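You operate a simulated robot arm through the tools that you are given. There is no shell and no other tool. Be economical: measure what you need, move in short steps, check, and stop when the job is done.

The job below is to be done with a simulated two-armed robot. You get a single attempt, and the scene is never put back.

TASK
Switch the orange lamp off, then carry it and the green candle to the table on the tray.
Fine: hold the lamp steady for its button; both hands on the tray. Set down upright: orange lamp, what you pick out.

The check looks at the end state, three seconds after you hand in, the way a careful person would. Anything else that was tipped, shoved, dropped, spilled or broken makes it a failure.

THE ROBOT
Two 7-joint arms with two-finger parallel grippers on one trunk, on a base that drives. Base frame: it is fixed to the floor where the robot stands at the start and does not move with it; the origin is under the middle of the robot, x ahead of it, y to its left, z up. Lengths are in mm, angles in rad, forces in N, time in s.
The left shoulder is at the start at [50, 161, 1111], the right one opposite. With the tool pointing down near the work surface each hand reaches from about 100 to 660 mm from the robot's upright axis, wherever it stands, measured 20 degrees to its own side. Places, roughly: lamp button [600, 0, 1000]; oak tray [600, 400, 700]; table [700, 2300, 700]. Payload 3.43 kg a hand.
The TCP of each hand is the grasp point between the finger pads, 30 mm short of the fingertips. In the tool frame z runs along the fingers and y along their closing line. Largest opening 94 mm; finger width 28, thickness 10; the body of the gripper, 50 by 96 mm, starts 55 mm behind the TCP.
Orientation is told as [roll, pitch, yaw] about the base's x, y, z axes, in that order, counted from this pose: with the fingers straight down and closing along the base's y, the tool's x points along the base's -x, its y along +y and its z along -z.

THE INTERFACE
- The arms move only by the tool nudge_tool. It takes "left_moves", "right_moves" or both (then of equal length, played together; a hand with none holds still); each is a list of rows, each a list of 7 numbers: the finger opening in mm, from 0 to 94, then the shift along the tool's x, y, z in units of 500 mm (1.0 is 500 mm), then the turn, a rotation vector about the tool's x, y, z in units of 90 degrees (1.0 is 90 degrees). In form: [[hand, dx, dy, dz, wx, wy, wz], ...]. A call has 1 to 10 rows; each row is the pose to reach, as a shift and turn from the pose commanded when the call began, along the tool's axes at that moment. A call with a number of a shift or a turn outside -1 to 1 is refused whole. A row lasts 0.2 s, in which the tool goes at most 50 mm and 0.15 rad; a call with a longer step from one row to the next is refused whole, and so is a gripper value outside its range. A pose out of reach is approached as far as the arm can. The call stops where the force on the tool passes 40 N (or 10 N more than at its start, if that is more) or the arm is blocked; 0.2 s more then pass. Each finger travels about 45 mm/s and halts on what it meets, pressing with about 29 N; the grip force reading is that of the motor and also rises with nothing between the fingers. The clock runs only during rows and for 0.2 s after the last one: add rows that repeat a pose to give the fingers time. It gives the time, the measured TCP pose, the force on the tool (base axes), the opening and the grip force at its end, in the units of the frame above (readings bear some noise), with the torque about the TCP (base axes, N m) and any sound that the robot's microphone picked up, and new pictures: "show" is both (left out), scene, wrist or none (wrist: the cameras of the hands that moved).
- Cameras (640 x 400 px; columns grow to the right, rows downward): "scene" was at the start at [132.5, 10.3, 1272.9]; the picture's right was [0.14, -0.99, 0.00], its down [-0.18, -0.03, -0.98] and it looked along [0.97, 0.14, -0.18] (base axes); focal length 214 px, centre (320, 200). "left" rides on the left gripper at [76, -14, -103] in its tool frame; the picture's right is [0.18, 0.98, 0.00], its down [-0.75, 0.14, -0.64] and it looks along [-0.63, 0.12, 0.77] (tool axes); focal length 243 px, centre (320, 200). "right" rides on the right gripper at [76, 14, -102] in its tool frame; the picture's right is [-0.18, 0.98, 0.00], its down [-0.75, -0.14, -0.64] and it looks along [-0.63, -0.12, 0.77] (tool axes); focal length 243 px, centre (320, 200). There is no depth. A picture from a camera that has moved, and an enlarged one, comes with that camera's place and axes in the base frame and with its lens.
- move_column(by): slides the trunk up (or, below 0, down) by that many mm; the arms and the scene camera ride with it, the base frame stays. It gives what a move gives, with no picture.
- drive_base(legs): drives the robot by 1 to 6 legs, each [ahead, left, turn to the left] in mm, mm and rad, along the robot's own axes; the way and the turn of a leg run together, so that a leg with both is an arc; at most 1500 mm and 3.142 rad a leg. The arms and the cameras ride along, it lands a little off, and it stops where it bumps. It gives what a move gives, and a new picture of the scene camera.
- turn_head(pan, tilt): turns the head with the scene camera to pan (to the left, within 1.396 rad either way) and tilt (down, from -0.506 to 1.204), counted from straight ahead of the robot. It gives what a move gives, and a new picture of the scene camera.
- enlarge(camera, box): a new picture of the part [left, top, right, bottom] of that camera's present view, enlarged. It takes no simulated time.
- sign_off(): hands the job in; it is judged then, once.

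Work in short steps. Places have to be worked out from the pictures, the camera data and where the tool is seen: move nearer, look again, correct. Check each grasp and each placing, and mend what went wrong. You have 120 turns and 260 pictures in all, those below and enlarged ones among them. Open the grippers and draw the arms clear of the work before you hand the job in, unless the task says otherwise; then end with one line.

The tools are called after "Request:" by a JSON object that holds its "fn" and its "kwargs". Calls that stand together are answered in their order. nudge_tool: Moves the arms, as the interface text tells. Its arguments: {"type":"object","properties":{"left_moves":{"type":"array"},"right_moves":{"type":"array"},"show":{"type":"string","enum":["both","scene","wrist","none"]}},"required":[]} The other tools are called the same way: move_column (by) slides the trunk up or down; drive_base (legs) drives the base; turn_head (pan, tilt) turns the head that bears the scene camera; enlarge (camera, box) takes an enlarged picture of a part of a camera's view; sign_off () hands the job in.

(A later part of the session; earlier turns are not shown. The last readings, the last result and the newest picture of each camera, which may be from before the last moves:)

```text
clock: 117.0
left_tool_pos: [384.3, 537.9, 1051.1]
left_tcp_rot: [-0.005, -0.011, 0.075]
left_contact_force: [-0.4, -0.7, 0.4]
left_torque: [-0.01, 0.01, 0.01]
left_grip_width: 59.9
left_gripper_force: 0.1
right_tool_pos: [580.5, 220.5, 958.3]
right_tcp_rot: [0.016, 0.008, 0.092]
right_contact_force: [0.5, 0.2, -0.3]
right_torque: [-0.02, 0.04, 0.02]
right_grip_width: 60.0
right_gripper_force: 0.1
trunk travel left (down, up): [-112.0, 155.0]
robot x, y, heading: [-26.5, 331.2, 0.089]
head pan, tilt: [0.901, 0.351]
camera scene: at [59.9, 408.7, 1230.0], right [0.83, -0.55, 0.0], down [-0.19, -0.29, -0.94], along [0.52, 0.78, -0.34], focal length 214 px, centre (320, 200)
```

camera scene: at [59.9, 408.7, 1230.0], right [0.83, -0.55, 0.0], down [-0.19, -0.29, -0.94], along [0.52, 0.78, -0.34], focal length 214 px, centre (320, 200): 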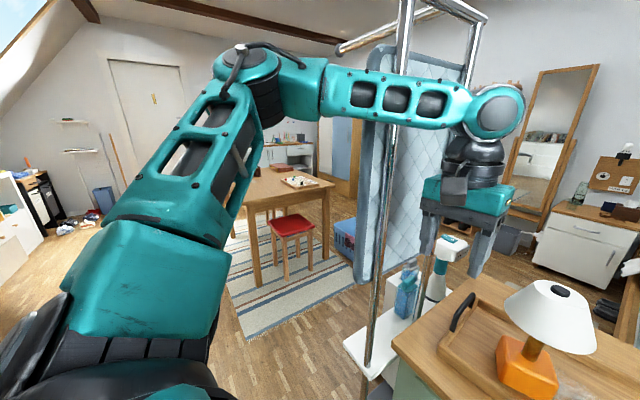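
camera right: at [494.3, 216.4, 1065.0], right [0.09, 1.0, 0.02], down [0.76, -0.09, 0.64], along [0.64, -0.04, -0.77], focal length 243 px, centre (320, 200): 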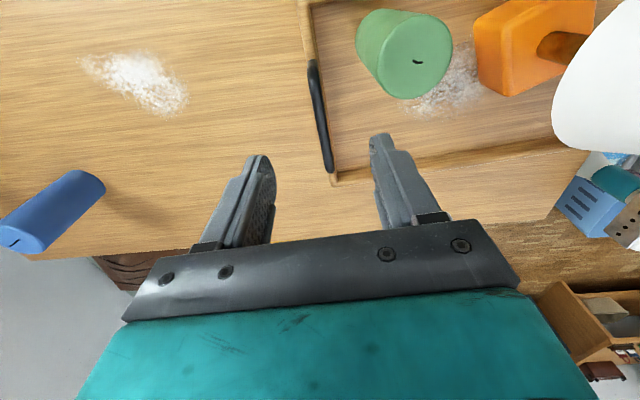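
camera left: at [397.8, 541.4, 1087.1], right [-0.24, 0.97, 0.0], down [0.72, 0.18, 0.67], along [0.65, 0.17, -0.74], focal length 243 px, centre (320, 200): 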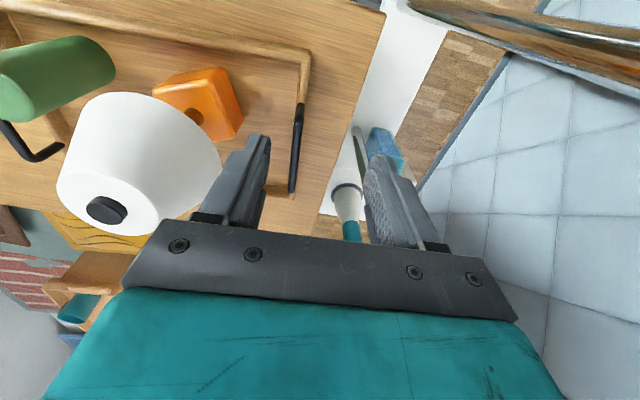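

The screen frame is still standing straight. To keep the left elbow away from its pole, I'll face the tray from the right: move to about (31, 190) and turn to heading 0.36.

Request:
{"fn": "drive_base", "kwargs": {"legs": [[0, -146, 0], [45, 0, 0], [0, 0, 0.27]]}}

Request:
{"fn": "turn_head", "kwargs": {"pan": 0.0, "tilt": 0.75}}

Request:
{"fn": "enlarge", "kwargs": {"camera": "scene", "box": [220, 100, 420, 240]}}

```text
clock: 120.4
left_tool_pos: [372.3, 500.3, 1050.4]
left_tcp_rot: [-0.003, -0.013, 0.346]
left_contact_force: [-0.1, 0.2, -0.1]
left_torque: [0.0, 0.01, 0.02]
left_grip_width: 60.1
left_gripper_force: 0.1
right_tool_pos: [644.7, 246.2, 957.4]
right_tcp_rot: [0.012, 0.009, 0.358]
right_contact_force: [-1.2, -0.1, -0.5]
right_torque: [-0.01, 0.0, 0.06]
right_grip_width: 59.8
right_gripper_force: 0.0
trunk travel left (down, up): [-112.0, 155.0]
robot x, y, heading: [25.2, 188.7, 0.362]
head pan, tilt: [0.901, 0.351]
camera scene: at [92.9, 288.9, 1230.0], right [0.95, -0.31, 0.0], down [-0.11, -0.33, -0.94], along [0.29, 0.89, -0.34], focal length 214 px, centre (320, 200)
```

scene: 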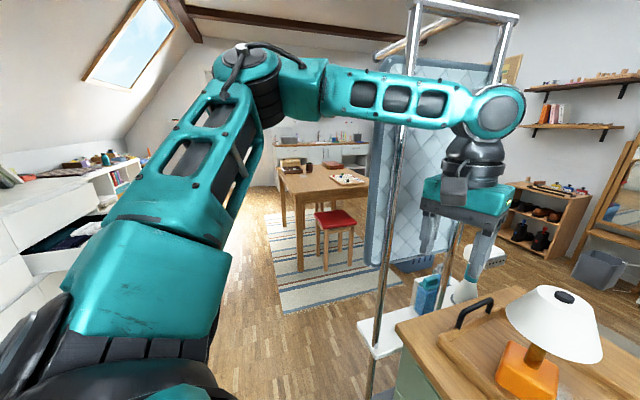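

```text
clock: 121.6
left_tool_pos: [373.0, 500.7, 1049.7]
left_tcp_rot: [-0.003, -0.013, 0.346]
left_contact_force: [0.2, -1.0, -0.6]
left_torque: [0.0, 0.01, -0.04]
left_grip_width: 59.9
left_gripper_force: 0.0
right_tool_pos: [644.4, 245.4, 957.6]
right_tcp_rot: [0.015, 0.009, 0.36]
right_contact_force: [-0.6, 0.2, 0.3]
right_torque: [0.01, 0.0, 0.0]
right_grip_width: 60.3
right_gripper_force: 0.1
trunk travel left (down, up): [-112.0, 155.0]
robot x, y, heading: [22.2, 188.5, 0.361]
head pan, tilt: [0.0, 0.75]
camera scene: at [142.0, 229.2, 1194.4], right [0.35, -0.94, 0.0], down [-0.64, -0.24, -0.73], along [0.69, 0.26, -0.68], focal length 214 px, centre (320, 200)
```

scene: 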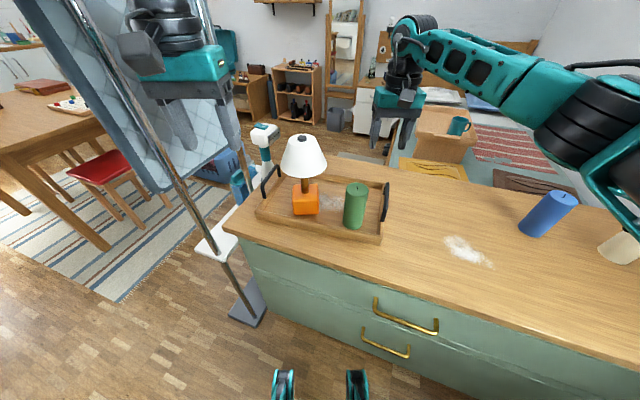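

```text
2.86 times, centred on (320, 170) of scene
camera zoom: at [142.0, 229.2, 1194.4], right [0.35, -0.94, 0.0], down [-0.64, -0.24, -0.73], along [0.69, 0.26, -0.68], focal length 613 px, centre (320, 286)
```

zoom: 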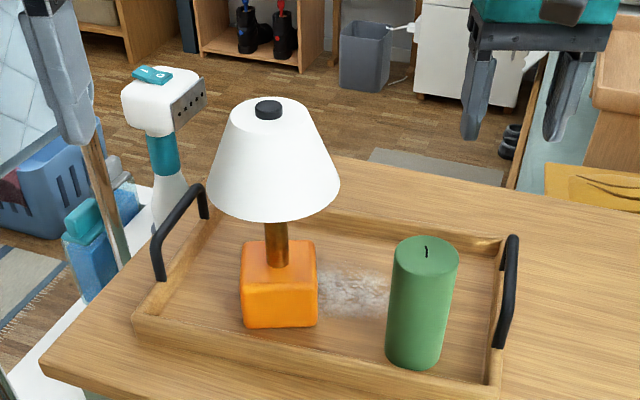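

Averaged handle centres: right ≈(579, 217), left ≈(552, 542), bars along yaw ≈0.09. I drive 30 mm nearer, then bring both hands above them.

Request:
{"fn": "drive_base", "kwargs": {"legs": [[30, 0, 0]]}}

Request:
{"fn": "nudge_tool", "kwargs": {"left_moves": [[60, -0.061, -0.01, 0.04, 0, 0, 0.033], [60, -0.122, -0.019, 0.08, 0, 0, 0.065], [60, -0.182, -0.029, 0.12, 0, 0, 0.098], [60, -0.243, -0.038, 0.17, 0, 0, 0.13], [60, -0.304, -0.048, 0.22, 0, 0, 0.163], [60, -0.304, -0.048, 0.22, 0, 0, 0.163]], "right_moves": [[60, 0.04, -0.002, 0.0, 0, 0, 0.034], [60, 0.081, -0.003, 0.0, 0, 0, 0.068], [60, 0.121, -0.005, 0.02, 0, 0, 0.1], [60, 0.162, -0.006, 0.05, 0, 0, 0.135], [60, 0.202, -0.008, 0.07, 0, 0, 0.169], [60, 0.202, -0.008, 0.07, 0, 0, 0.169]]}}

```text
clock: 122.4
left_tool_pos: [401.2, 510.1, 1049.5]
left_tcp_rot: [-0.003, -0.012, 0.347]
left_contact_force: [-0.1, 0.5, -0.7]
left_torque: [0.01, 0.05, 0.01]
left_grip_width: 60.0
left_gripper_force: 0.1
right_tool_pos: [674.2, 255.8, 957.1]
right_tcp_rot: [0.015, 0.012, 0.359]
right_contact_force: [1.0, -0.5, 0.8]
right_torque: [0.03, 0.02, -0.01]
right_grip_width: 60.0
right_gripper_force: 0.0
trunk travel left (down, up): [-112.0, 155.0]
robot x, y, heading: [52.9, 203.6, 0.359]
head pan, tilt: [0.0, 0.75]
camera scene: at [170.9, 239.9, 1194.2], right [0.35, -0.94, 0.0], down [-0.64, -0.24, -0.73], along [0.68, 0.26, -0.68], focal length 214 px, centre (320, 200)
```

scene: 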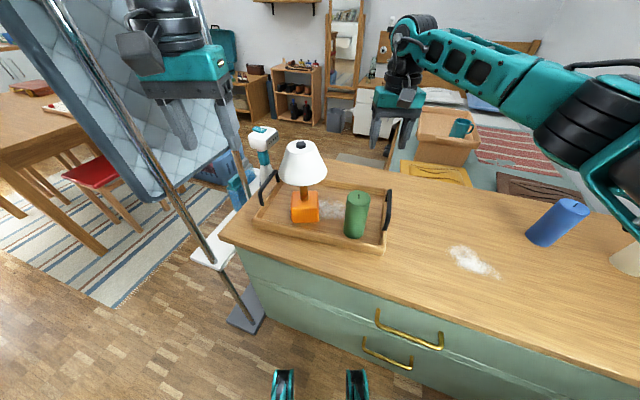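

```text
clock: 123.8
left_tool_pos: [479.5, 564.5, 952.2]
left_tcp_rot: [0.0, -0.014, 0.091]
left_contact_force: [0.0, 0.5, -0.1]
left_torque: [-0.02, 0.0, -0.01]
left_grip_width: 60.1
left_gripper_force: 0.0
left hand out of reach, approached as far as the arm can: row 3, 4, 5, 6
right_tool_pos: [579.5, 216.8, 922.5]
right_tcp_rot: [0.011, 0.011, 0.095]
right_contact_force: [-0.3, -0.8, 0.0]
right_torque: [-0.01, 0.0, 0.0]
right_grip_width: 60.0
right_gripper_force: 0.0
trunk travel left (down, up): [-112.0, 155.0]
robot x, y, heading: [54.5, 196.8, 0.358]
head pan, tilt: [0.0, 0.75]
camera scene: at [170.4, 239.8, 1194.3], right [0.35, -0.94, 0.0], down [-0.64, -0.24, -0.73], along [0.69, 0.26, -0.68], focal length 214 px, centre (320, 200)
camera right: at [503.0, 221.9, 1026.9], right [0.09, 1.0, 0.01], down [0.77, -0.08, 0.63], along [0.63, -0.05, -0.78], focal length 243 px, centre (320, 200)
camera left: at [402.9, 543.0, 1053.0], right [-0.27, 0.96, 0.0], down [0.73, 0.21, 0.65], along [0.63, 0.17, -0.76], focal length 243 px, centre (320, 200)
```

scene: 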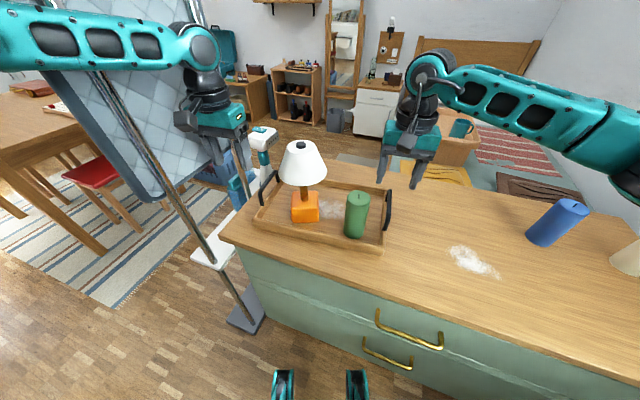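
right: 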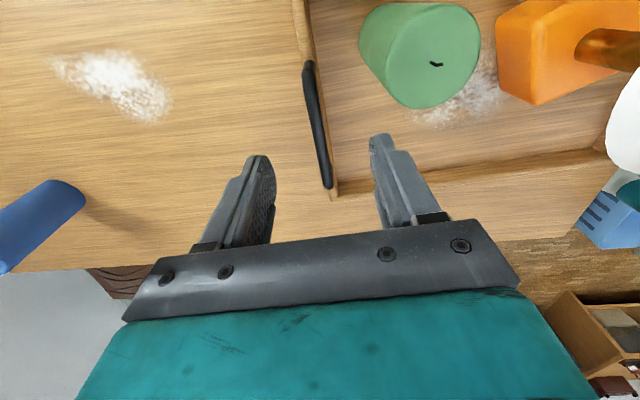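
left: 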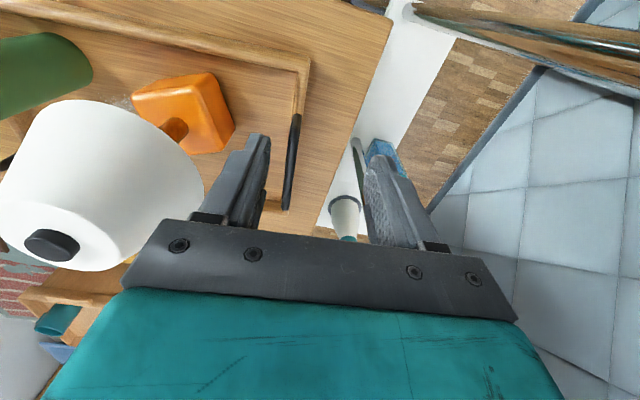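

The left hand stalls ~75 mm short when pointing straight down. I'll tilt it forward 0.5 rad (wrist nearer the robot) with a slight outward lean, which still straddles the bar.

Request:
{"fn": "nudge_tool", "kwargs": {"left_moves": [[60, -0.02, -0.014, 0.0, 0.032, -0.08, 0], [60, -0.06, -0.028, 0.02, 0.064, -0.159, 0], [60, -0.105, -0.043, 0.06, 0.095, -0.239, 0], [60, -0.15, -0.057, 0.104, 0.127, -0.318, 0], [60, -0.15, -0.057, 0.104, 0.127, -0.318, 0]]}}

```text
clock: 125.0
left_tool_pos: [552.0, 544.6, 903.6]
left_tcp_rot: [-0.218, -0.512, 0.144]
left_contact_force: [0.5, 0.1, 1.3]
left_torque: [-0.01, 0.01, -0.04]
left_grip_width: 60.0
left_gripper_force: 0.0
left hand out of reach, approached as far as the arm can: row 4, 5
right_tool_pos: [580.7, 216.8, 921.7]
right_tcp_rot: [0.011, 0.011, 0.093]
right_contact_force: [-0.3, -0.1, -0.8]
right_torque: [0.01, -0.02, -0.01]
right_grip_width: 59.7
right_gripper_force: 0.1
trunk travel left (down, up): [-112.0, 155.0]
robot x, y, heading: [51.7, 201.8, 0.357]
head pan, tilt: [0.0, 0.75]
camera scene: at [170.4, 239.7, 1194.3], right [0.35, -0.94, 0.0], down [-0.64, -0.24, -0.73], along [0.69, 0.26, -0.68], focal length 214 px, centre (320, 200)
camera left: at [436.1, 535.4, 956.2], right [-0.19, 0.94, -0.28], down [0.32, 0.33, 0.89], along [0.93, 0.08, -0.37], focal length 243 px, centre (320, 200)
```

scene: 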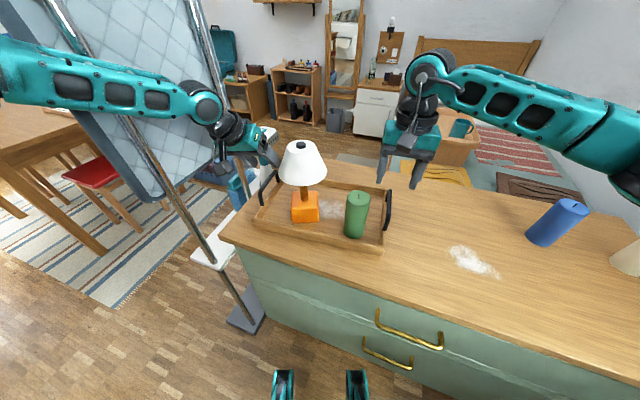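
left: 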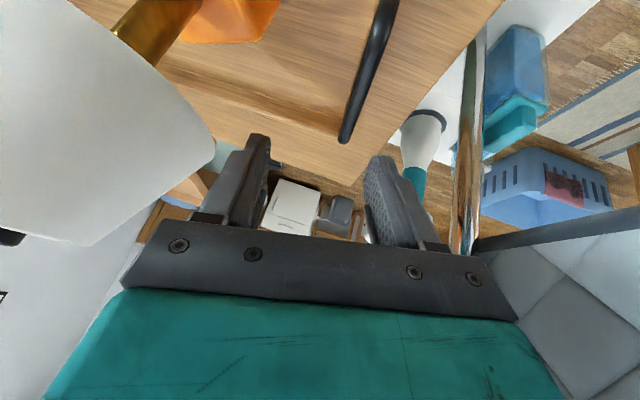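

Refined bars: left centre ≈(550, 548), right ≈(585, 216). Both hands have the bars between their fingers; I lower both to TCP z≈830.

Request:
{"fn": "nudge_tool", "kwargs": {"left_moves": [[60, 0.023, 0.011, 0.042, 0, 0, 0], [60, 0.046, 0.023, 0.084, 0, 0, 0], [60, 0.068, 0.034, 0.126, 0, 0, 0], [60, 0.068, 0.034, 0.126, 0, 0, 0]], "right_moves": [[60, -0.003, 0, 0.061, 0, 0, 0], [60, -0.005, 0, 0.122, 0, 0, 0], [60, -0.007, 0, 0.182, 0, 0, 0], [60, -0.007, 0, 0.182, 0, 0, 0]]}}

Request:
{"fn": "enlarge", "kwargs": {"camera": "scene", "box": [220, 120, 420, 260]}}

```text
clock: 126.0
left_tool_pos: [527.2, 556.2, 850.4]
left_tcp_rot: [-0.22, -0.51, 0.144]
left_contact_force: [0.0, -0.8, -0.2]
left_torque: [-0.01, 0.0, 0.0]
left_grip_width: 60.0
left_gripper_force: 0.1
left hand out of reach, approached as far as the arm can: row 1, 2, 3, 4
right_tool_pos: [582.1, 218.0, 830.2]
right_tcp_rot: [0.01, 0.012, 0.096]
right_contact_force: [0.6, 0.1, -0.1]
right_torque: [0.0, -0.01, 0.01]
right_grip_width: 60.0
right_gripper_force: 0.1
trunk travel left (down, up): [-112.0, 155.0]
robot x, y, heading: [54.0, 199.5, 0.358]
head pan, tilt: [0.0, 0.75]
camera scene: at [170.4, 239.7, 1194.4], right [0.35, -0.94, 0.0], down [-0.64, -0.24, -0.73], along [0.69, 0.26, -0.68], focal length 214 px, centre (320, 200)
camera right: at [505.1, 223.9, 935.6], right [0.09, 1.0, 0.01], down [0.77, -0.08, 0.63], along [0.63, -0.05, -0.78], focal length 243 px, centre (320, 200)
camera left: at [410.6, 548.3, 903.0], right [-0.19, 0.94, -0.28], down [0.32, 0.33, 0.89], along [0.93, 0.08, -0.37], focal length 243 px, centre (320, 200)
```

scene: 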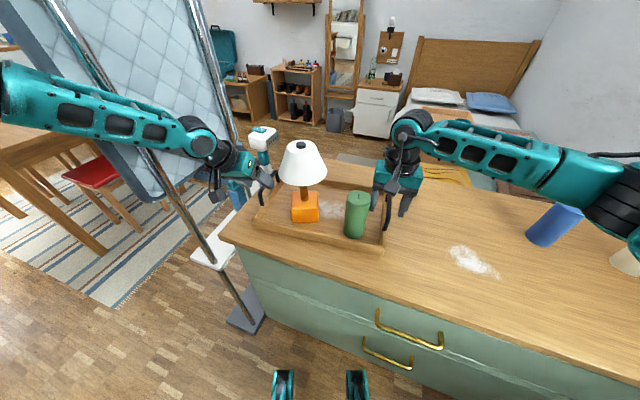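
right: 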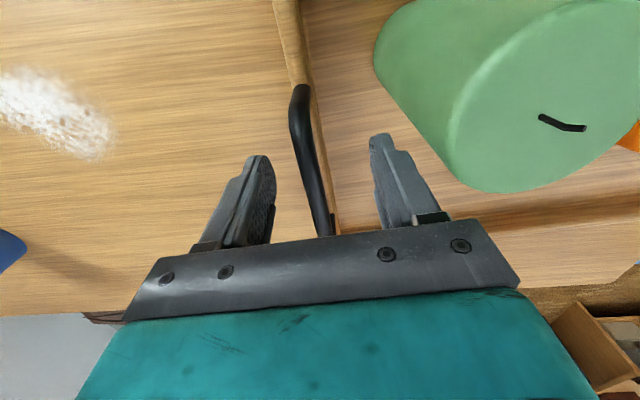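
left: 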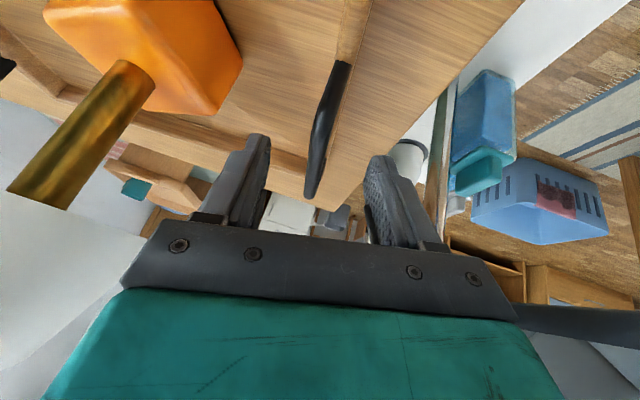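

```text
2.86 times, centred on (320, 190) of scene
camera zoom: at [170.4, 239.7, 1194.4], right [0.35, -0.94, 0.0], down [-0.64, -0.24, -0.73], along [0.69, 0.26, -0.68], focal length 613 px, centre (320, 229)
```

zoom: 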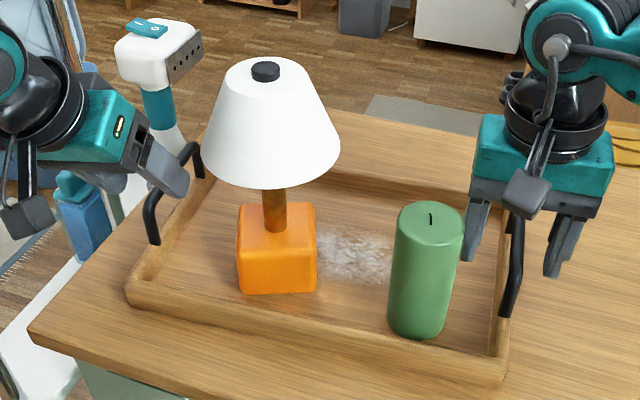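

The left hand is 20 mm high and ~8 mm outside. I raise the right by 20 mm, shift the left inward, then lower the trunk 20 mm so that both end at z≈830.

Request:
{"fn": "nudge_tool", "kwargs": {"left_moves": [[60, 0, -0.009, 0, 0, 0, 0], [60, 0, -0.018, 0, 0, 0, 0]], "right_moves": [[60, 0, 0, -0.02, 0, 0, 0], [60, 0, 0, -0.04, 0, 0, 0]], "show": "none"}}

Request:
{"fn": "move_column", "kwargs": {"by": -20}}

Request:
{"fn": "enlarge", "kwargs": {"camera": "left", "box": [0, 0, 640, 399]}}

Request:
{"fn": "enlarge", "kwargs": {"camera": "scene", "box": [220, 100, 420, 240]}}

```text
clock: 126.6
left_tool_pos: [526.7, 548.1, 854.4]
left_tcp_rot: [-0.218, -0.511, 0.143]
left_contact_force: [0.0, 0.3, 0.2]
left_torque: [-0.01, 0.0, 0.03]
left_grip_width: 60.2
left_gripper_force: 0.1
right_tool_pos: [582.3, 217.8, 850.3]
right_tcp_rot: [0.011, 0.011, 0.095]
right_contact_force: [0.0, 0.5, 0.8]
right_torque: [0.02, -0.02, -0.02]
right_grip_width: 59.8
right_gripper_force: 0.0
trunk travel left (down, up): [-112.0, 155.0]
robot x, y, heading: [52.0, 200.4, 0.362]
head pan, tilt: [0.0, 0.75]
```

```text
clock: 127.3
left_tool_pos: [527.2, 549.1, 834.2]
left_tcp_rot: [-0.218, -0.51, 0.145]
left_contact_force: [-0.1, -0.6, 0.6]
left_torque: [-0.02, 0.01, -0.01]
left_grip_width: 60.0
left_gripper_force: 0.1
right_tool_pos: [582.7, 218.4, 832.3]
right_tcp_rot: [0.009, 0.013, 0.095]
right_contact_force: [0.2, 0.1, -0.3]
right_torque: [0.02, 0.03, 0.03]
right_grip_width: 60.2
right_gripper_force: 0.2
trunk travel left (down, up): [-92.0, 175.0]
robot x, y, heading: [55.7, 200.5, 0.355]
head pan, tilt: [0.0, 0.75]
```

```text
1.00 times, centred on (320, 200) of left (not enlarged: the box is as wide or as high as the picture)
camera zoom: at [409.5, 539.5, 886.0], right [-0.19, 0.94, -0.28], down [0.32, 0.33, 0.89], along [0.93, 0.08, -0.37], focal length 243 px, centre (320, 200)
```

zoom: 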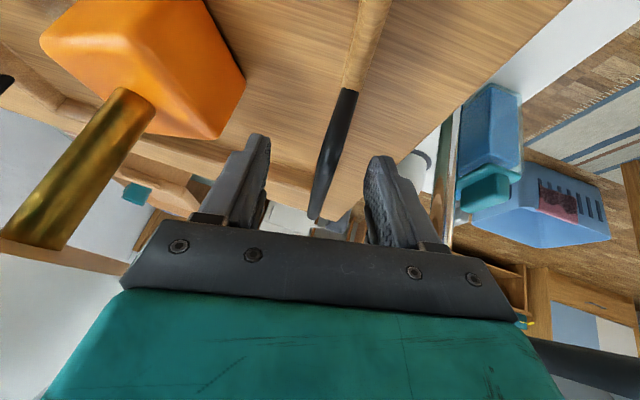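

```text
2.86 times, centred on (320, 170) of scene
camera zoom: at [170.2, 239.7, 1174.3], right [0.35, -0.94, 0.0], down [-0.64, -0.24, -0.73], along [0.69, 0.26, -0.68], focal length 613 px, centre (320, 286)
```

zoom: 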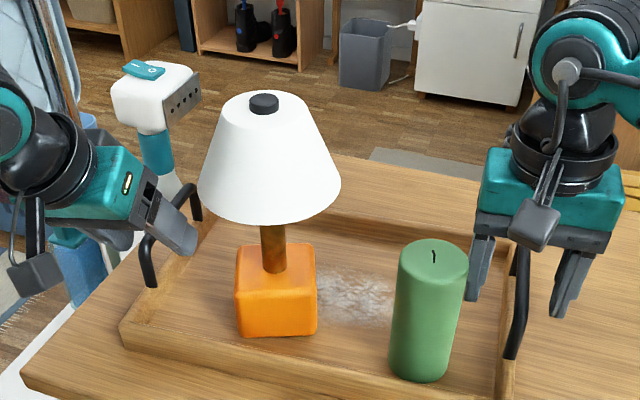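

Both bars lie between the fingers. I close both hands together.

Request:
{"fn": "nudge_tool", "kwargs": {"left_moves": [[40, 0, 0, 0, 0, 0, 0], [24, 0, 0, 0, 0, 0, 0], [10, 0, 0, 0, 0, 0, 0], [0, 0, 0, 0, 0, 0, 0], [0, 0, 0, 0, 0, 0, 0], [0, 0, 0, 0, 0, 0, 0]], "right_moves": [[40, 0, 0, 0, 0, 0, 0], [24, 0, 0, 0, 0, 0, 0], [10, 0, 0, 0, 0, 0, 0], [0, 0, 0, 0, 0, 0, 0], [0, 0, 0, 0, 0, 0, 0], [0, 0, 0, 0, 0, 0, 0]]}}

```text
clock: 128.7
left_tool_pos: [525.6, 553.2, 831.9]
left_tcp_rot: [-0.213, -0.509, 0.15]
left_contact_force: [-2.7, 27.3, 0.2]
left_torque: [0.42, 0.22, 1.0]
left_grip_width: 12.2
left_gripper_force: 28.9
right_tool_pos: [584.3, 214.6, 832.2]
right_tcp_rot: [0.0, 0.015, 0.088]
right_contact_force: [1.6, -33.0, 3.7]
right_torque: [-0.47, -0.37, 0.02]
right_grip_width: 11.2
right_gripper_force: 28.7
trunk travel left (down, up): [-92.0, 175.0]
robot x, y, heading: [55.8, 202.3, 0.357]
head pan, tilt: [0.0, 0.75]
camera scene: at [170.1, 239.5, 1174.4], right [0.35, -0.94, 0.0], down [-0.64, -0.24, -0.73], along [0.69, 0.26, -0.68], focal length 214 px, centre (320, 200)
camera right: at [506.9, 221.3, 935.8], right [0.1, 1.0, 0.0], down [0.77, -0.07, 0.63], along [0.63, -0.06, -0.78], focal length 243 px, centre (320, 200)
camera left: at [409.2, 542.1, 885.5], right [-0.2, 0.94, -0.27], down [0.32, 0.33, 0.89], along [0.92, 0.09, -0.37], focal length 243 px, centre (320, 200)
```

scene: 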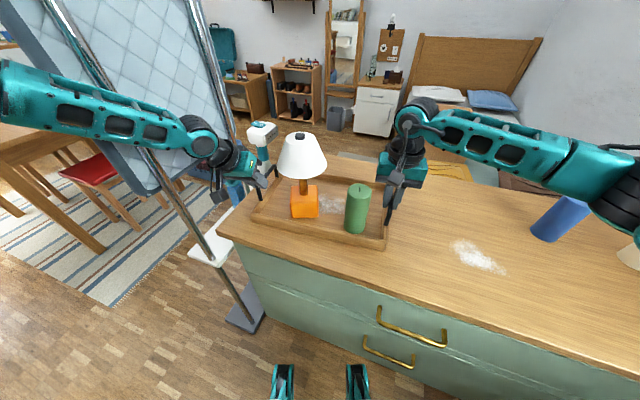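
right: 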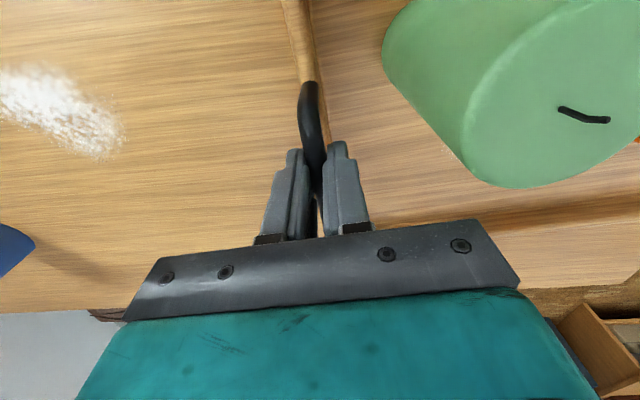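
left: 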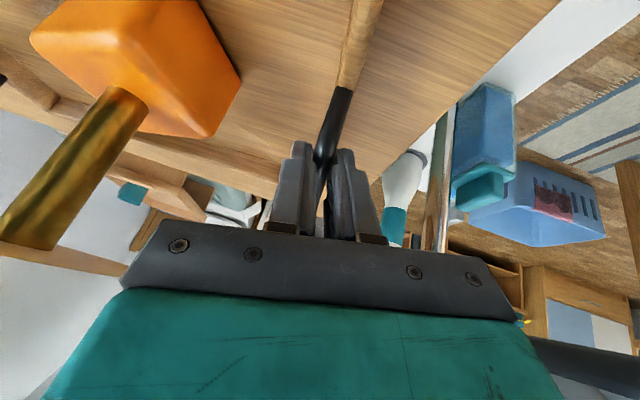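

Both bars gripped (12.2 / 11.2 mm), but the hands squeeze the tray inward by ~30 N. I relax the commands outward by ~4 mm each.

Request:
{"fn": "nudge_tool", "kwargs": {"left_moves": [[0, -0.001, 0.004, -0.0005, 0, 0, 0], [0, -0.001, 0.008, -0.001, 0, 0, 0]], "right_moves": [[0, 0, -0.0035, 0, 0, 0, 0], [0, 0, -0.007, 0, 0, 0, 0]], "show": "none"}}

```text
clock: 129.3
left_tool_pos: [527.5, 553.0, 833.0]
left_tcp_rot: [-0.218, -0.508, 0.145]
left_contact_force: [-3.8, 16.9, 0.0]
left_torque: [0.23, 0.4, 0.93]
left_grip_width: 12.6
left_gripper_force: 28.6
right_tool_pos: [583.8, 214.6, 831.0]
right_tcp_rot: [0.009, 0.013, 0.093]
right_contact_force: [5.5, -16.9, 0.4]
right_torque: [-0.3, -0.1, -0.42]
right_grip_width: 11.1
right_gripper_force: 29.0
trunk travel left (down, up): [-92.0, 175.0]
robot x, y, heading: [58.9, 198.4, 0.356]
head pan, tilt: [0.0, 0.75]
```

Halved; one more relaxation of 4 mm each, then a small test lift.

Request:
{"fn": "nudge_tool", "kwargs": {"left_moves": [[0, -0.001, 0.004, -0.0005, 0, 0, 0], [0, -0.001, 0.008, -0.001, 0, 0, 0]], "right_moves": [[0, 0, -0.0035, 0, 0, 0, 0], [0, 0, -0.007, 0, 0, 0, 0]], "show": "none"}}

Request:
{"fn": "move_column", "kwargs": {"by": 12}}

Request:
{"fn": "enlarge", "kwargs": {"camera": "scene", "box": [220, 100, 420, 240]}}

```text
clock: 129.9
left_tool_pos: [526.0, 553.3, 832.3]
left_tcp_rot: [-0.225, -0.51, 0.142]
left_contact_force: [-1.1, -4.0, -0.4]
left_torque: [-0.09, 0.25, 0.67]
left_grip_width: 12.2
left_gripper_force: 29.1
right_tool_pos: [583.0, 214.7, 829.5]
right_tcp_rot: [0.015, 0.015, 0.098]
right_contact_force: [1.0, 3.7, -0.3]
right_torque: [0.07, -0.07, -0.86]
right_grip_width: 11.5
right_gripper_force: 28.9
trunk travel left (down, up): [-92.0, 175.0]
robot x, y, heading: [53.3, 195.6, 0.356]
head pan, tilt: [0.0, 0.75]
```

```text
clock: 130.5
left_tool_pos: [527.7, 553.7, 843.9]
left_tcp_rot: [-0.224, -0.508, 0.143]
left_contact_force: [3.3, -21.6, -7.2]
left_torque: [-0.35, 0.47, 0.43]
left_grip_width: 12.6
left_gripper_force: 29.1
right_tool_pos: [582.2, 213.5, 842.4]
right_tcp_rot: [0.017, 0.012, 0.099]
right_contact_force: [-2.0, 21.0, -6.9]
right_torque: [0.31, -0.33, -0.82]
right_grip_width: 11.4
right_gripper_force: 28.6
trunk travel left (down, up): [-104.0, 163.0]
robot x, y, heading: [57.5, 198.4, 0.359]
head pan, tilt: [0.0, 0.75]
```

```text
2.86 times, centred on (320, 170) of scene
camera zoom: at [171.6, 240.2, 1186.1], right [0.35, -0.94, 0.0], down [-0.64, -0.24, -0.73], along [0.68, 0.26, -0.68], focal length 613 px, centre (320, 286)
```

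zoom: 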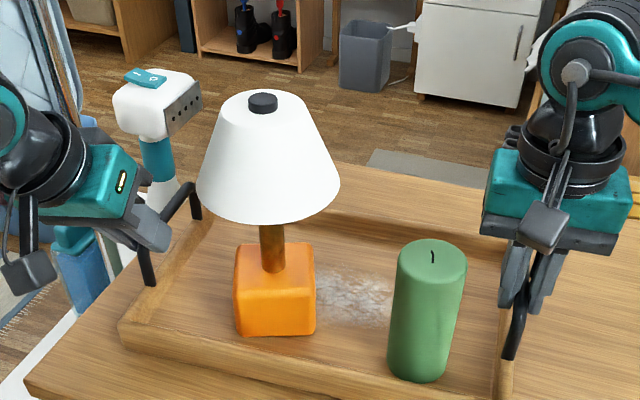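

The tray is off the worktop, ~7 N per hand, items steady. I trim the outward pull slightly, then raise further.

Request:
{"fn": "nudge_tool", "kwargs": {"left_moves": [[0, 0, -0.005, 0, 0, 0, 0], [0, 0, -0.005, 0, 0, 0, 0]], "right_moves": [[0, 0, 0.005, 0, 0, 0, 0], [0, 0, 0.005, 0, 0, 0, 0]], "show": "none"}}

Request:
{"fn": "move_column", "kwargs": {"by": 25}}

Request:
{"fn": "move_column", "kwargs": {"by": 40}}

Request:
{"fn": "turn_head", "kwargs": {"pan": 0.0, "tilt": 0.7}}

```text
clock: 131.1
left_tool_pos: [527.6, 553.2, 845.0]
left_tcp_rot: [-0.22, -0.511, 0.146]
left_contact_force: [2.9, -17.8, -6.6]
left_torque: [-0.25, -0.04, 0.55]
left_grip_width: 12.3
left_gripper_force: 28.8
right_tool_pos: [582.8, 215.7, 843.1]
right_tcp_rot: [0.013, 0.015, 0.097]
right_contact_force: [-3.2, 17.3, -6.3]
right_torque: [0.27, 0.17, -0.63]
right_grip_width: 11.1
right_gripper_force: 29.4
trunk travel left (down, up): [-104.0, 163.0]
robot x, y, heading: [55.2, 197.8, 0.357]
head pan, tilt: [0.0, 0.75]
```

```text
clock: 131.8
left_tool_pos: [528.6, 553.3, 869.6]
left_tcp_rot: [-0.221, -0.509, 0.144]
left_contact_force: [3.5, -19.4, -6.7]
left_torque: [-0.26, -0.18, 0.63]
left_grip_width: 12.0
left_gripper_force: 29.1
right_tool_pos: [583.3, 215.9, 866.8]
right_tcp_rot: [0.013, 0.015, 0.096]
right_contact_force: [-3.1, 18.6, -6.3]
right_torque: [0.25, 0.39, -0.58]
right_grip_width: 11.1
right_gripper_force: 29.1
trunk travel left (down, up): [-129.0, 138.0]
robot x, y, heading: [53.9, 202.1, 0.358]
head pan, tilt: [0.0, 0.75]
```

```text
clock: 132.6
left_tool_pos: [527.6, 554.2, 909.5]
left_tcp_rot: [-0.219, -0.508, 0.145]
left_contact_force: [2.8, -20.4, -6.6]
left_torque: [-0.25, -0.08, 0.59]
left_grip_width: 12.3
left_gripper_force: 28.9
right_tool_pos: [583.9, 214.9, 907.4]
right_tcp_rot: [0.014, 0.015, 0.096]
right_contact_force: [-4.2, 20.1, -7.6]
right_torque: [0.24, 0.26, -0.57]
right_grip_width: 11.3
right_gripper_force: 28.9
trunk travel left (down, up): [-169.0, 98.0]
robot x, y, heading: [57.2, 202.5, 0.359]
head pan, tilt: [0.0, 0.75]
```

```text
clock: 133.2
left_tool_pos: [528.1, 553.7, 909.8]
left_tcp_rot: [-0.22, -0.508, 0.145]
left_contact_force: [4.1, -19.5, -6.0]
left_torque: [-0.31, 0.06, 0.54]
left_grip_width: 12.4
left_gripper_force: 28.9
right_tool_pos: [583.6, 215.4, 908.0]
right_tcp_rot: [0.014, 0.014, 0.095]
right_contact_force: [-3.2, 18.8, -7.1]
right_torque: [0.3, 0.07, -0.5]
right_grip_width: 11.1
right_gripper_force: 28.9
trunk travel left (down, up): [-169.0, 98.0]
robot x, y, heading: [55.6, 198.5, 0.357]
head pan, tilt: [0.0, 0.7]
camera scene: at [173.4, 240.9, 1255.4], right [0.35, -0.94, 0.0], down [-0.6, -0.23, -0.76], along [0.72, 0.27, -0.65], focal length 214 px, centre (320, 200)
```

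scene: 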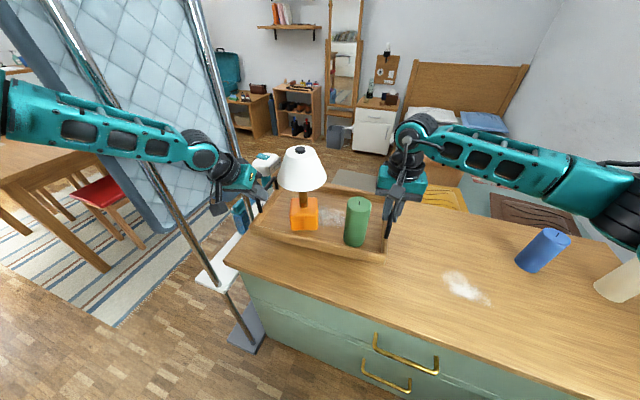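

Tray carried level with both items standing. I back straight away from the counter, then turn square, keeping well short of the screen.

Request:
{"fn": "drive_base", "kwargs": {"legs": [[-470, 175, 0], [0, 0, -0.357]]}}

Request:
{"fn": "turn_head", "kwargs": {"pan": 1.0, "tilt": 0.4}}

```text
clock: 137.3
left_tool_pos: [117.3, 369.8, 910.0]
left_tcp_rot: [-0.219, -0.508, -0.206]
left_contact_force: [-3.1, -19.5, -6.7]
left_torque: [-0.21, 0.24, 0.56]
left_grip_width: 12.2
left_gripper_force: 29.1
right_tool_pos: [54.8, 31.5, 907.7]
right_tcp_rot: [0.015, 0.014, -0.256]
right_contact_force: [4.3, 18.6, -7.0]
right_torque: [0.36, -0.07, -0.55]
right_grip_width: 11.3
right_gripper_force: 29.3
trunk travel left (down, up): [-169.0, 98.0]
robot x, y, heading: [-451.6, 197.6, 0.008]
head pan, tilt: [0.0, 0.7]
camera scene: at [-320.8, 197.1, 1255.4], right [0.01, -1.0, 0.0], down [-0.65, 0.0, -0.76], along [0.76, 0.01, -0.65], focal length 214 px, centre (320, 200)
```

scene: 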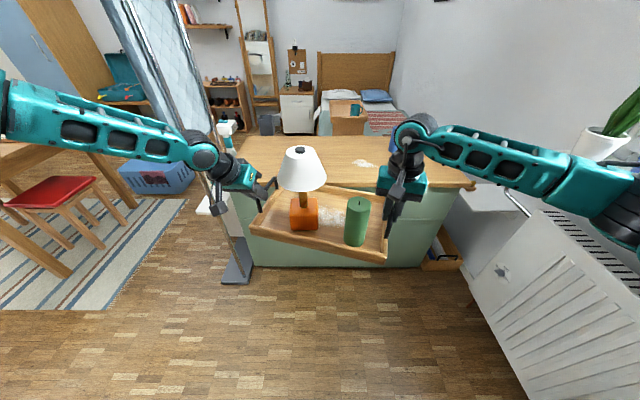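

```text
clock: 138.6
left_tool_pos: [117.2, 369.3, 909.2]
left_tcp_rot: [-0.22, -0.509, -0.209]
left_contact_force: [-0.3, -3.8, -7.1]
left_torque: [0.03, 0.19, 0.73]
left_grip_width: 12.1
left_gripper_force: 28.6
right_tool_pos: [54.4, 33.2, 908.5]
right_tcp_rot: [0.013, 0.013, -0.257]
right_contact_force: [-1.1, 3.5, -7.3]
right_torque: [0.05, -0.11, -0.53]
right_grip_width: 11.3
right_gripper_force: 28.9
trunk travel left (down, up): [-169.0, 98.0]
robot x, y, heading: [-447.9, 199.4, 0.011]
head pan, tilt: [1.0, 0.4]
camera scene: at [-356.1, 275.0, 1282.3], right [0.84, -0.54, 0.0], down [-0.21, -0.33, -0.92], along [0.49, 0.78, -0.39], focal length 214 px, centre (320, 200)
```

scene: 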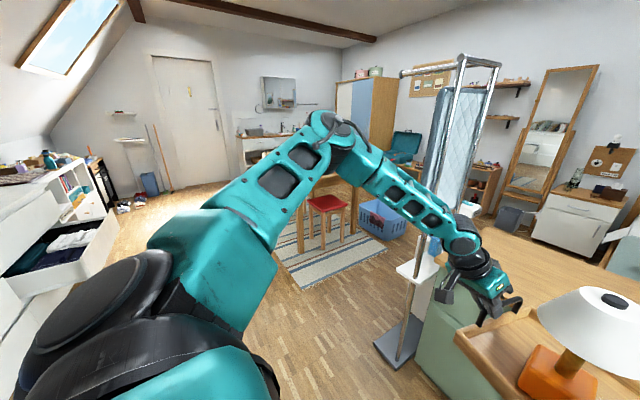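

Clear path at x≈−450 past the screen. Driving left about 1050 mm.

Request:
{"fn": "drive_base", "kwargs": {"legs": [[0, 1050, 0]]}}

Request:
{"fn": "turn_head", "kwargs": {"pan": 0.45, "tilt": 0.45}}

```text
clock: 148.2
left_tool_pos: [108.9, 1432.3, 908.4]
left_tcp_rot: [-0.219, -0.51, -0.206]
left_contact_force: [-0.5, -3.9, -6.4]
left_torque: [0.0, 0.2, 0.74]
left_grip_width: 12.3
left_gripper_force: 28.7
right_tool_pos: [46.3, 1093.8, 906.5]
right_tcp_rot: [0.013, 0.014, -0.256]
right_contact_force: [0.7, 4.7, -6.1]
right_torque: [0.05, 0.01, -0.57]
right_grip_width: 10.9
right_gripper_force: 29.1
trunk travel left (down, up): [-169.0, 98.0]
robot x, y, heading: [-453.8, 1262.3, 0.005]
head pan, tilt: [1.0, 0.4]
camera scene: at [-364.5, 1336.1, 1282.3], right [0.85, -0.53, 0.0], down [-0.21, -0.33, -0.92], along [0.49, 0.78, -0.39], focal length 214 px, centre (320, 200)
```

scene: 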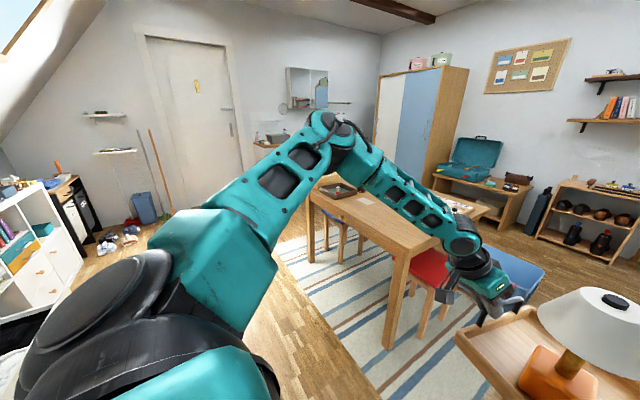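

```text
clock: 149.1
left_tool_pos: [108.9, 1431.4, 909.5]
left_tcp_rot: [-0.22, -0.508, -0.204]
left_contact_force: [0.2, -2.2, -6.6]
left_torque: [0.0, 0.18, 0.75]
left_grip_width: 12.3
left_gripper_force: 28.9
right_tool_pos: [45.8, 1093.5, 907.8]
right_tcp_rot: [0.013, 0.014, -0.257]
right_contact_force: [0.1, 3.1, -7.3]
right_torque: [0.05, -0.01, -0.52]
right_grip_width: 11.5
right_gripper_force: 28.7
trunk travel left (down, up): [-169.0, 98.0]
robot x, y, heading: [-456.9, 1258.8, 0.007]
head pan, tilt: [0.45, 0.45]
camera scene: at [-331.5, 1298.4, 1277.6], right [0.44, -0.9, 0.0], down [-0.39, -0.19, -0.9], along [0.81, 0.4, -0.44], focal length 214 px, centre (320, 200)
```

scene: 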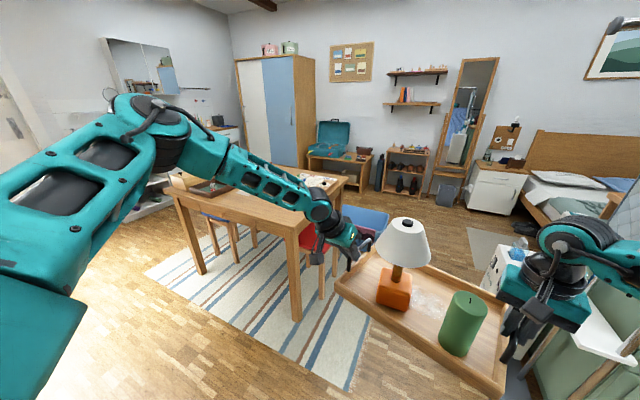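

The table's near edge is at x≈395, top z≈690–700, with free space around y 1950–2400. I drive left 750 mm, turn 0.25 to square the tray with the table, and look.

Request:
{"fn": "drive_base", "kwargs": {"legs": [[0, 750, 0], [200, 0, 0], [0, 0, 0.25]]}}

Request:
{"fn": "turn_head", "kwargs": {"pan": 0.0, "tilt": 0.6}}

```text
clock: 158.2
left_tool_pos: [239.4, 2324.7, 908.6]
left_tcp_rot: [-0.22, -0.508, 0.05]
left_contact_force: [0.6, -2.9, -7.2]
left_torque: [-0.03, 0.16, 0.71]
left_grip_width: 12.2
left_gripper_force: 29.4
right_tool_pos: [262.8, 1981.7, 906.8]
right_tcp_rot: [0.014, 0.014, -0.002]
right_contact_force: [-0.4, 3.4, -7.7]
right_torque: [0.04, -0.03, -0.55]
right_grip_width: 11.0
right_gripper_force: 28.9
trunk travel left (down, up): [-169.0, 98.0]
robot x, y, heading: [-265.8, 2017.8, 0.26]
head pan, tilt: [0.45, 0.45]
camera scene: at [-155.2, 2085.8, 1277.6], right [0.65, -0.76, 0.0], down [-0.33, -0.28, -0.9], along [0.68, 0.59, -0.44], focal length 214 px, centre (320, 200)
```

scene: 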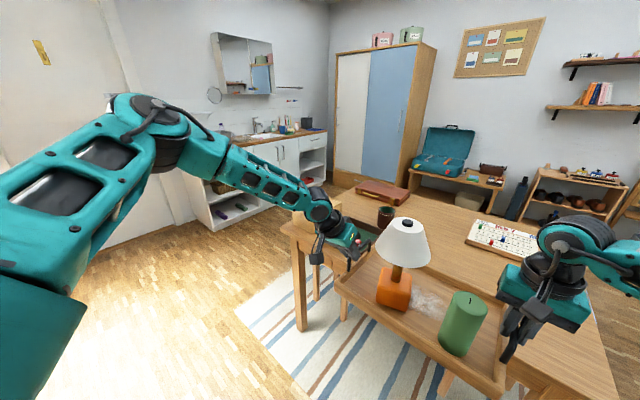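

```text
clock: 159.1
left_tool_pos: [238.5, 2323.9, 909.6]
left_tcp_rot: [-0.219, -0.506, 0.05]
left_contact_force: [0.7, -2.4, -6.8]
left_torque: [-0.03, 0.14, 0.78]
left_grip_width: 12.2
left_gripper_force: 29.0
right_tool_pos: [261.3, 1982.8, 908.9]
right_tcp_rot: [0.013, 0.013, -0.003]
right_contact_force: [-0.7, 1.2, -6.0]
right_torque: [0.04, 0.02, -0.51]
right_grip_width: 11.2
right_gripper_force: 29.0
trunk travel left (down, up): [-169.0, 98.0]
robot x, y, heading: [-264.8, 2016.6, 0.261]
head pan, tilt: [0.0, 0.6]
camera scene: at [-139.4, 2048.4, 1264.1], right [0.26, -0.97, 0.0], down [-0.55, -0.15, -0.82], along [0.8, 0.21, -0.57], focal length 214 px, centre (320, 200)
```

scene: 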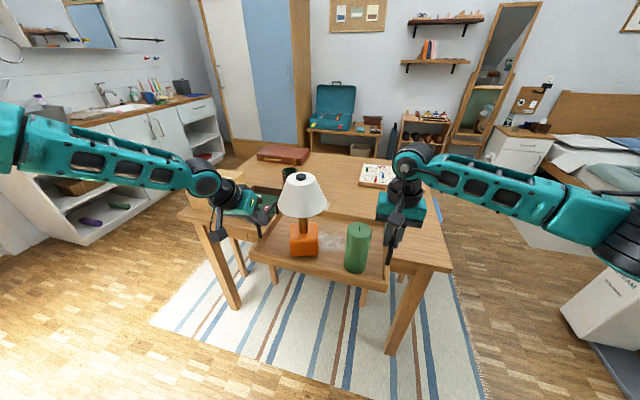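

The near side is free; table top ≈z 710. I advance 285 mm straight toward the table (tray still ~100 mm above the top).

Request:
{"fn": "drive_base", "kwargs": {"legs": [[275, -73, 0]]}}

Request:
{"fn": "turn_head", "kwargs": {"pan": 0.0, "tilt": 0.8}}

```text
clock: 161.1
left_tool_pos: [523.6, 2325.2, 910.8]
left_tcp_rot: [-0.219, -0.507, 0.049]
left_contact_force: [0.9, -2.4, -7.1]
left_torque: [0.01, 0.23, 0.76]
left_grip_width: 12.6
left_gripper_force: 28.7
right_tool_pos: [547.0, 1983.5, 907.4]
right_tcp_rot: [0.011, 0.018, 0.0]
right_contact_force: [-0.2, 1.9, -6.6]
right_torque: [0.04, -0.06, -0.53]
right_grip_width: 11.0
right_gripper_force: 28.6
trunk travel left (down, up): [-169.0, 98.0]
robot x, y, heading: [18.8, 2020.5, 0.26]
head pan, tilt: [0.0, 0.6]
camera scene: at [145.8, 2049.6, 1263.9], right [0.26, -0.97, 0.0], down [-0.55, -0.15, -0.82], along [0.8, 0.21, -0.57], focal length 214 px, centre (320, 200)
```

scene: 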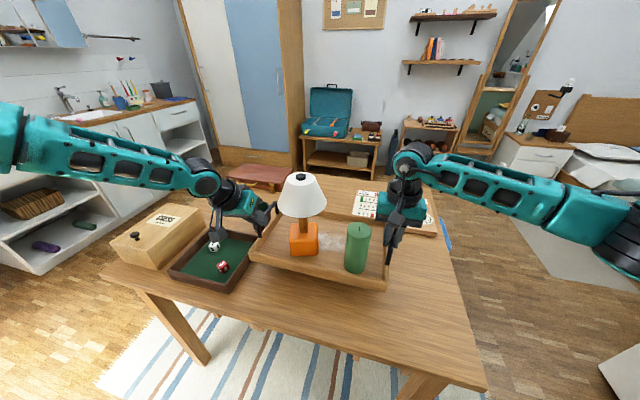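

```text
clock: 161.8
left_tool_pos: [522.7, 2326.0, 909.6]
left_tcp_rot: [-0.221, -0.506, 0.048]
left_contact_force: [1.9, -1.9, -7.4]
left_torque: [0.01, 0.08, 0.74]
left_grip_width: 12.5
left_gripper_force: 29.5
right_tool_pos: [546.8, 1984.4, 908.0]
right_tcp_rot: [0.011, 0.013, -0.001]
right_contact_force: [-0.4, 2.2, -7.2]
right_torque: [0.02, 0.01, -0.52]
right_grip_width: 11.5
right_gripper_force: 29.4
trunk travel left (down, up): [-169.0, 98.0]
robot x, y, heading: [22.5, 2019.1, 0.267]
head pan, tilt: [0.0, 0.799]
camera scene: at [137.8, 2047.6, 1247.2], right [0.26, -0.97, 0.0], down [-0.69, -0.19, -0.7], along [0.67, 0.18, -0.72], focal length 214 px, centre (320, 200)
```

scene: 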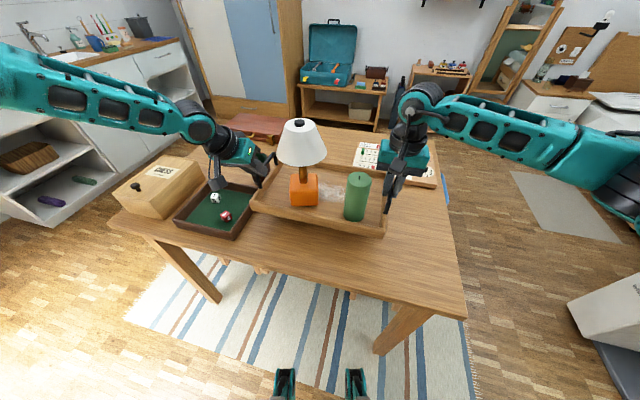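

A dice tray sits just left of the landing spot, so I shift the tray 80 mm right first, then lower.

Request:
{"fn": "drive_base", "kwargs": {"legs": [[-21, -77, 0]]}}

Request:
{"fn": "move_column", "kwargs": {"by": -80}}

Request:
{"fn": "enlarge", "kwargs": {"camera": "scene", "box": [170, 100, 470, 300]}}

```text
clock: 163.2
left_tool_pos: [523.0, 2246.1, 909.3]
left_tcp_rot: [-0.221, -0.506, 0.048]
left_contact_force: [0.6, -3.1, -6.6]
left_torque: [-0.01, 0.26, 0.73]
left_grip_width: 12.1
left_gripper_force: 29.0
right_tool_pos: [546.3, 1904.1, 907.9]
right_tcp_rot: [0.012, 0.014, -0.003]
right_contact_force: [-0.3, 1.8, -7.2]
right_torque: [0.05, -0.15, -0.56]
right_grip_width: 11.3
right_gripper_force: 28.3
trunk travel left (down, up): [-169.0, 98.0]
robot x, y, heading: [18.9, 1939.1, 0.263]
head pan, tilt: [0.0, 0.799]
camera scene: at [137.3, 1967.8, 1247.2], right [0.26, -0.97, 0.0], down [-0.69, -0.19, -0.7], along [0.67, 0.18, -0.72], focal length 214 px, centre (320, 200)
```

scene: 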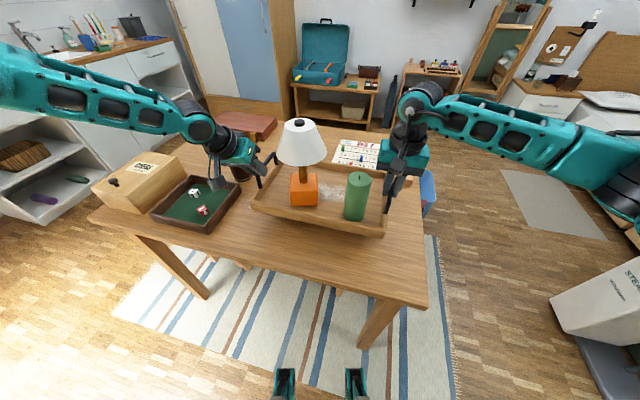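

```text
clock: 164.3
left_tool_pos: [522.7, 2246.4, 833.1]
left_tcp_rot: [-0.219, -0.515, 0.051]
left_contact_force: [1.2, 0.6, 3.3]
left_torque: [-0.05, -0.12, 0.82]
left_grip_width: 12.3
left_gripper_force: 28.9
right_tool_pos: [545.9, 1903.9, 832.0]
right_tcp_rot: [0.017, 0.006, -0.002]
right_contact_force: [0.1, -0.1, 16.1]
right_torque: [0.0, 0.04, -0.42]
right_grip_width: 11.1
right_gripper_force: 29.4
trunk travel left (down, up): [-89.0, 178.0]
robot x, y, heading: [19.8, 1939.6, 0.266]
head pan, tilt: [0.0, 0.799]
```

```text
2.00 times, centred on (320, 200) of scene
camera zoom: at [134.9, 1967.7, 1168.0], right [0.26, -0.97, 0.0], down [-0.69, -0.19, -0.7], along [0.67, 0.18, -0.72], focal length 429 px, centre (320, 200)
```

zoom: 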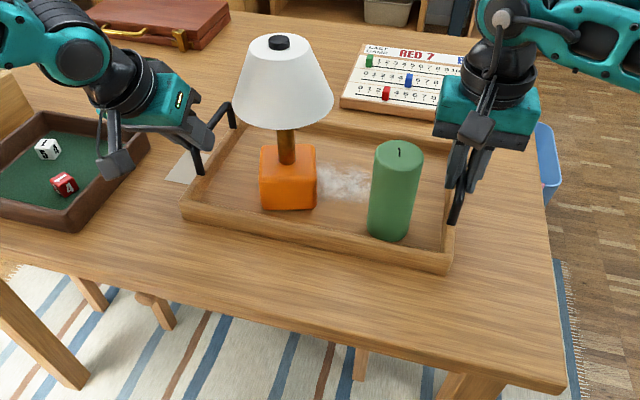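

The tray has touched down at TCP z≈832 (table top ≈ z 744). I look closely at a pale thing by its left edge before letting go.

Request:
{"fn": "enlarge", "kwargs": {"camera": "scene", "box": [220, 130, 320, 220]}}

Request:
{"fn": "enlarge", "kwargs": {"camera": "left", "box": [0, 0, 640, 399]}}

```text
4.44 times, centred on (270, 175) of scene
camera zoom: at [134.9, 1967.7, 1168.0], right [0.26, -0.97, 0.0], down [-0.69, -0.19, -0.7], along [0.67, 0.18, -0.72], focal length 953 px, centre (542, 311)
```

zoom: 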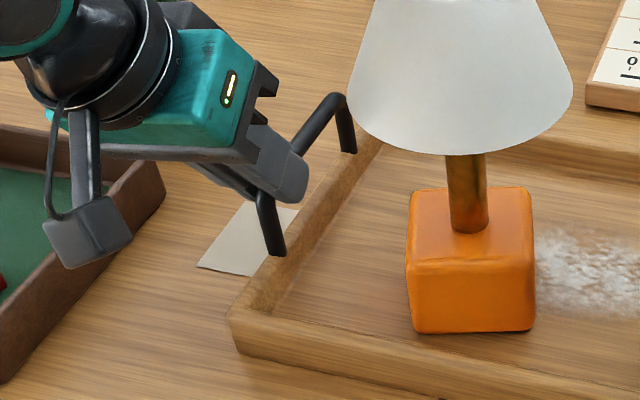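

```text
1.00 times, centred on (320, 200) of left (not enlarged: the box is as wide or as high as the picture)
camera zoom: at [405.1, 2248.9, 885.1], right [-0.1, 0.96, -0.28], down [0.35, 0.3, 0.89], along [0.93, -0.01, -0.36], focal length 243 px, centre (320, 200)
```

zoom: 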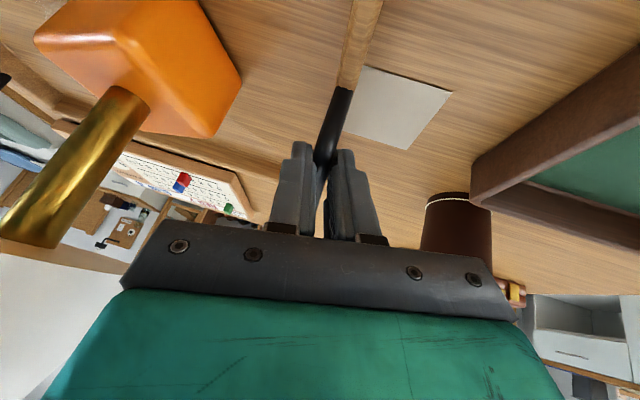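

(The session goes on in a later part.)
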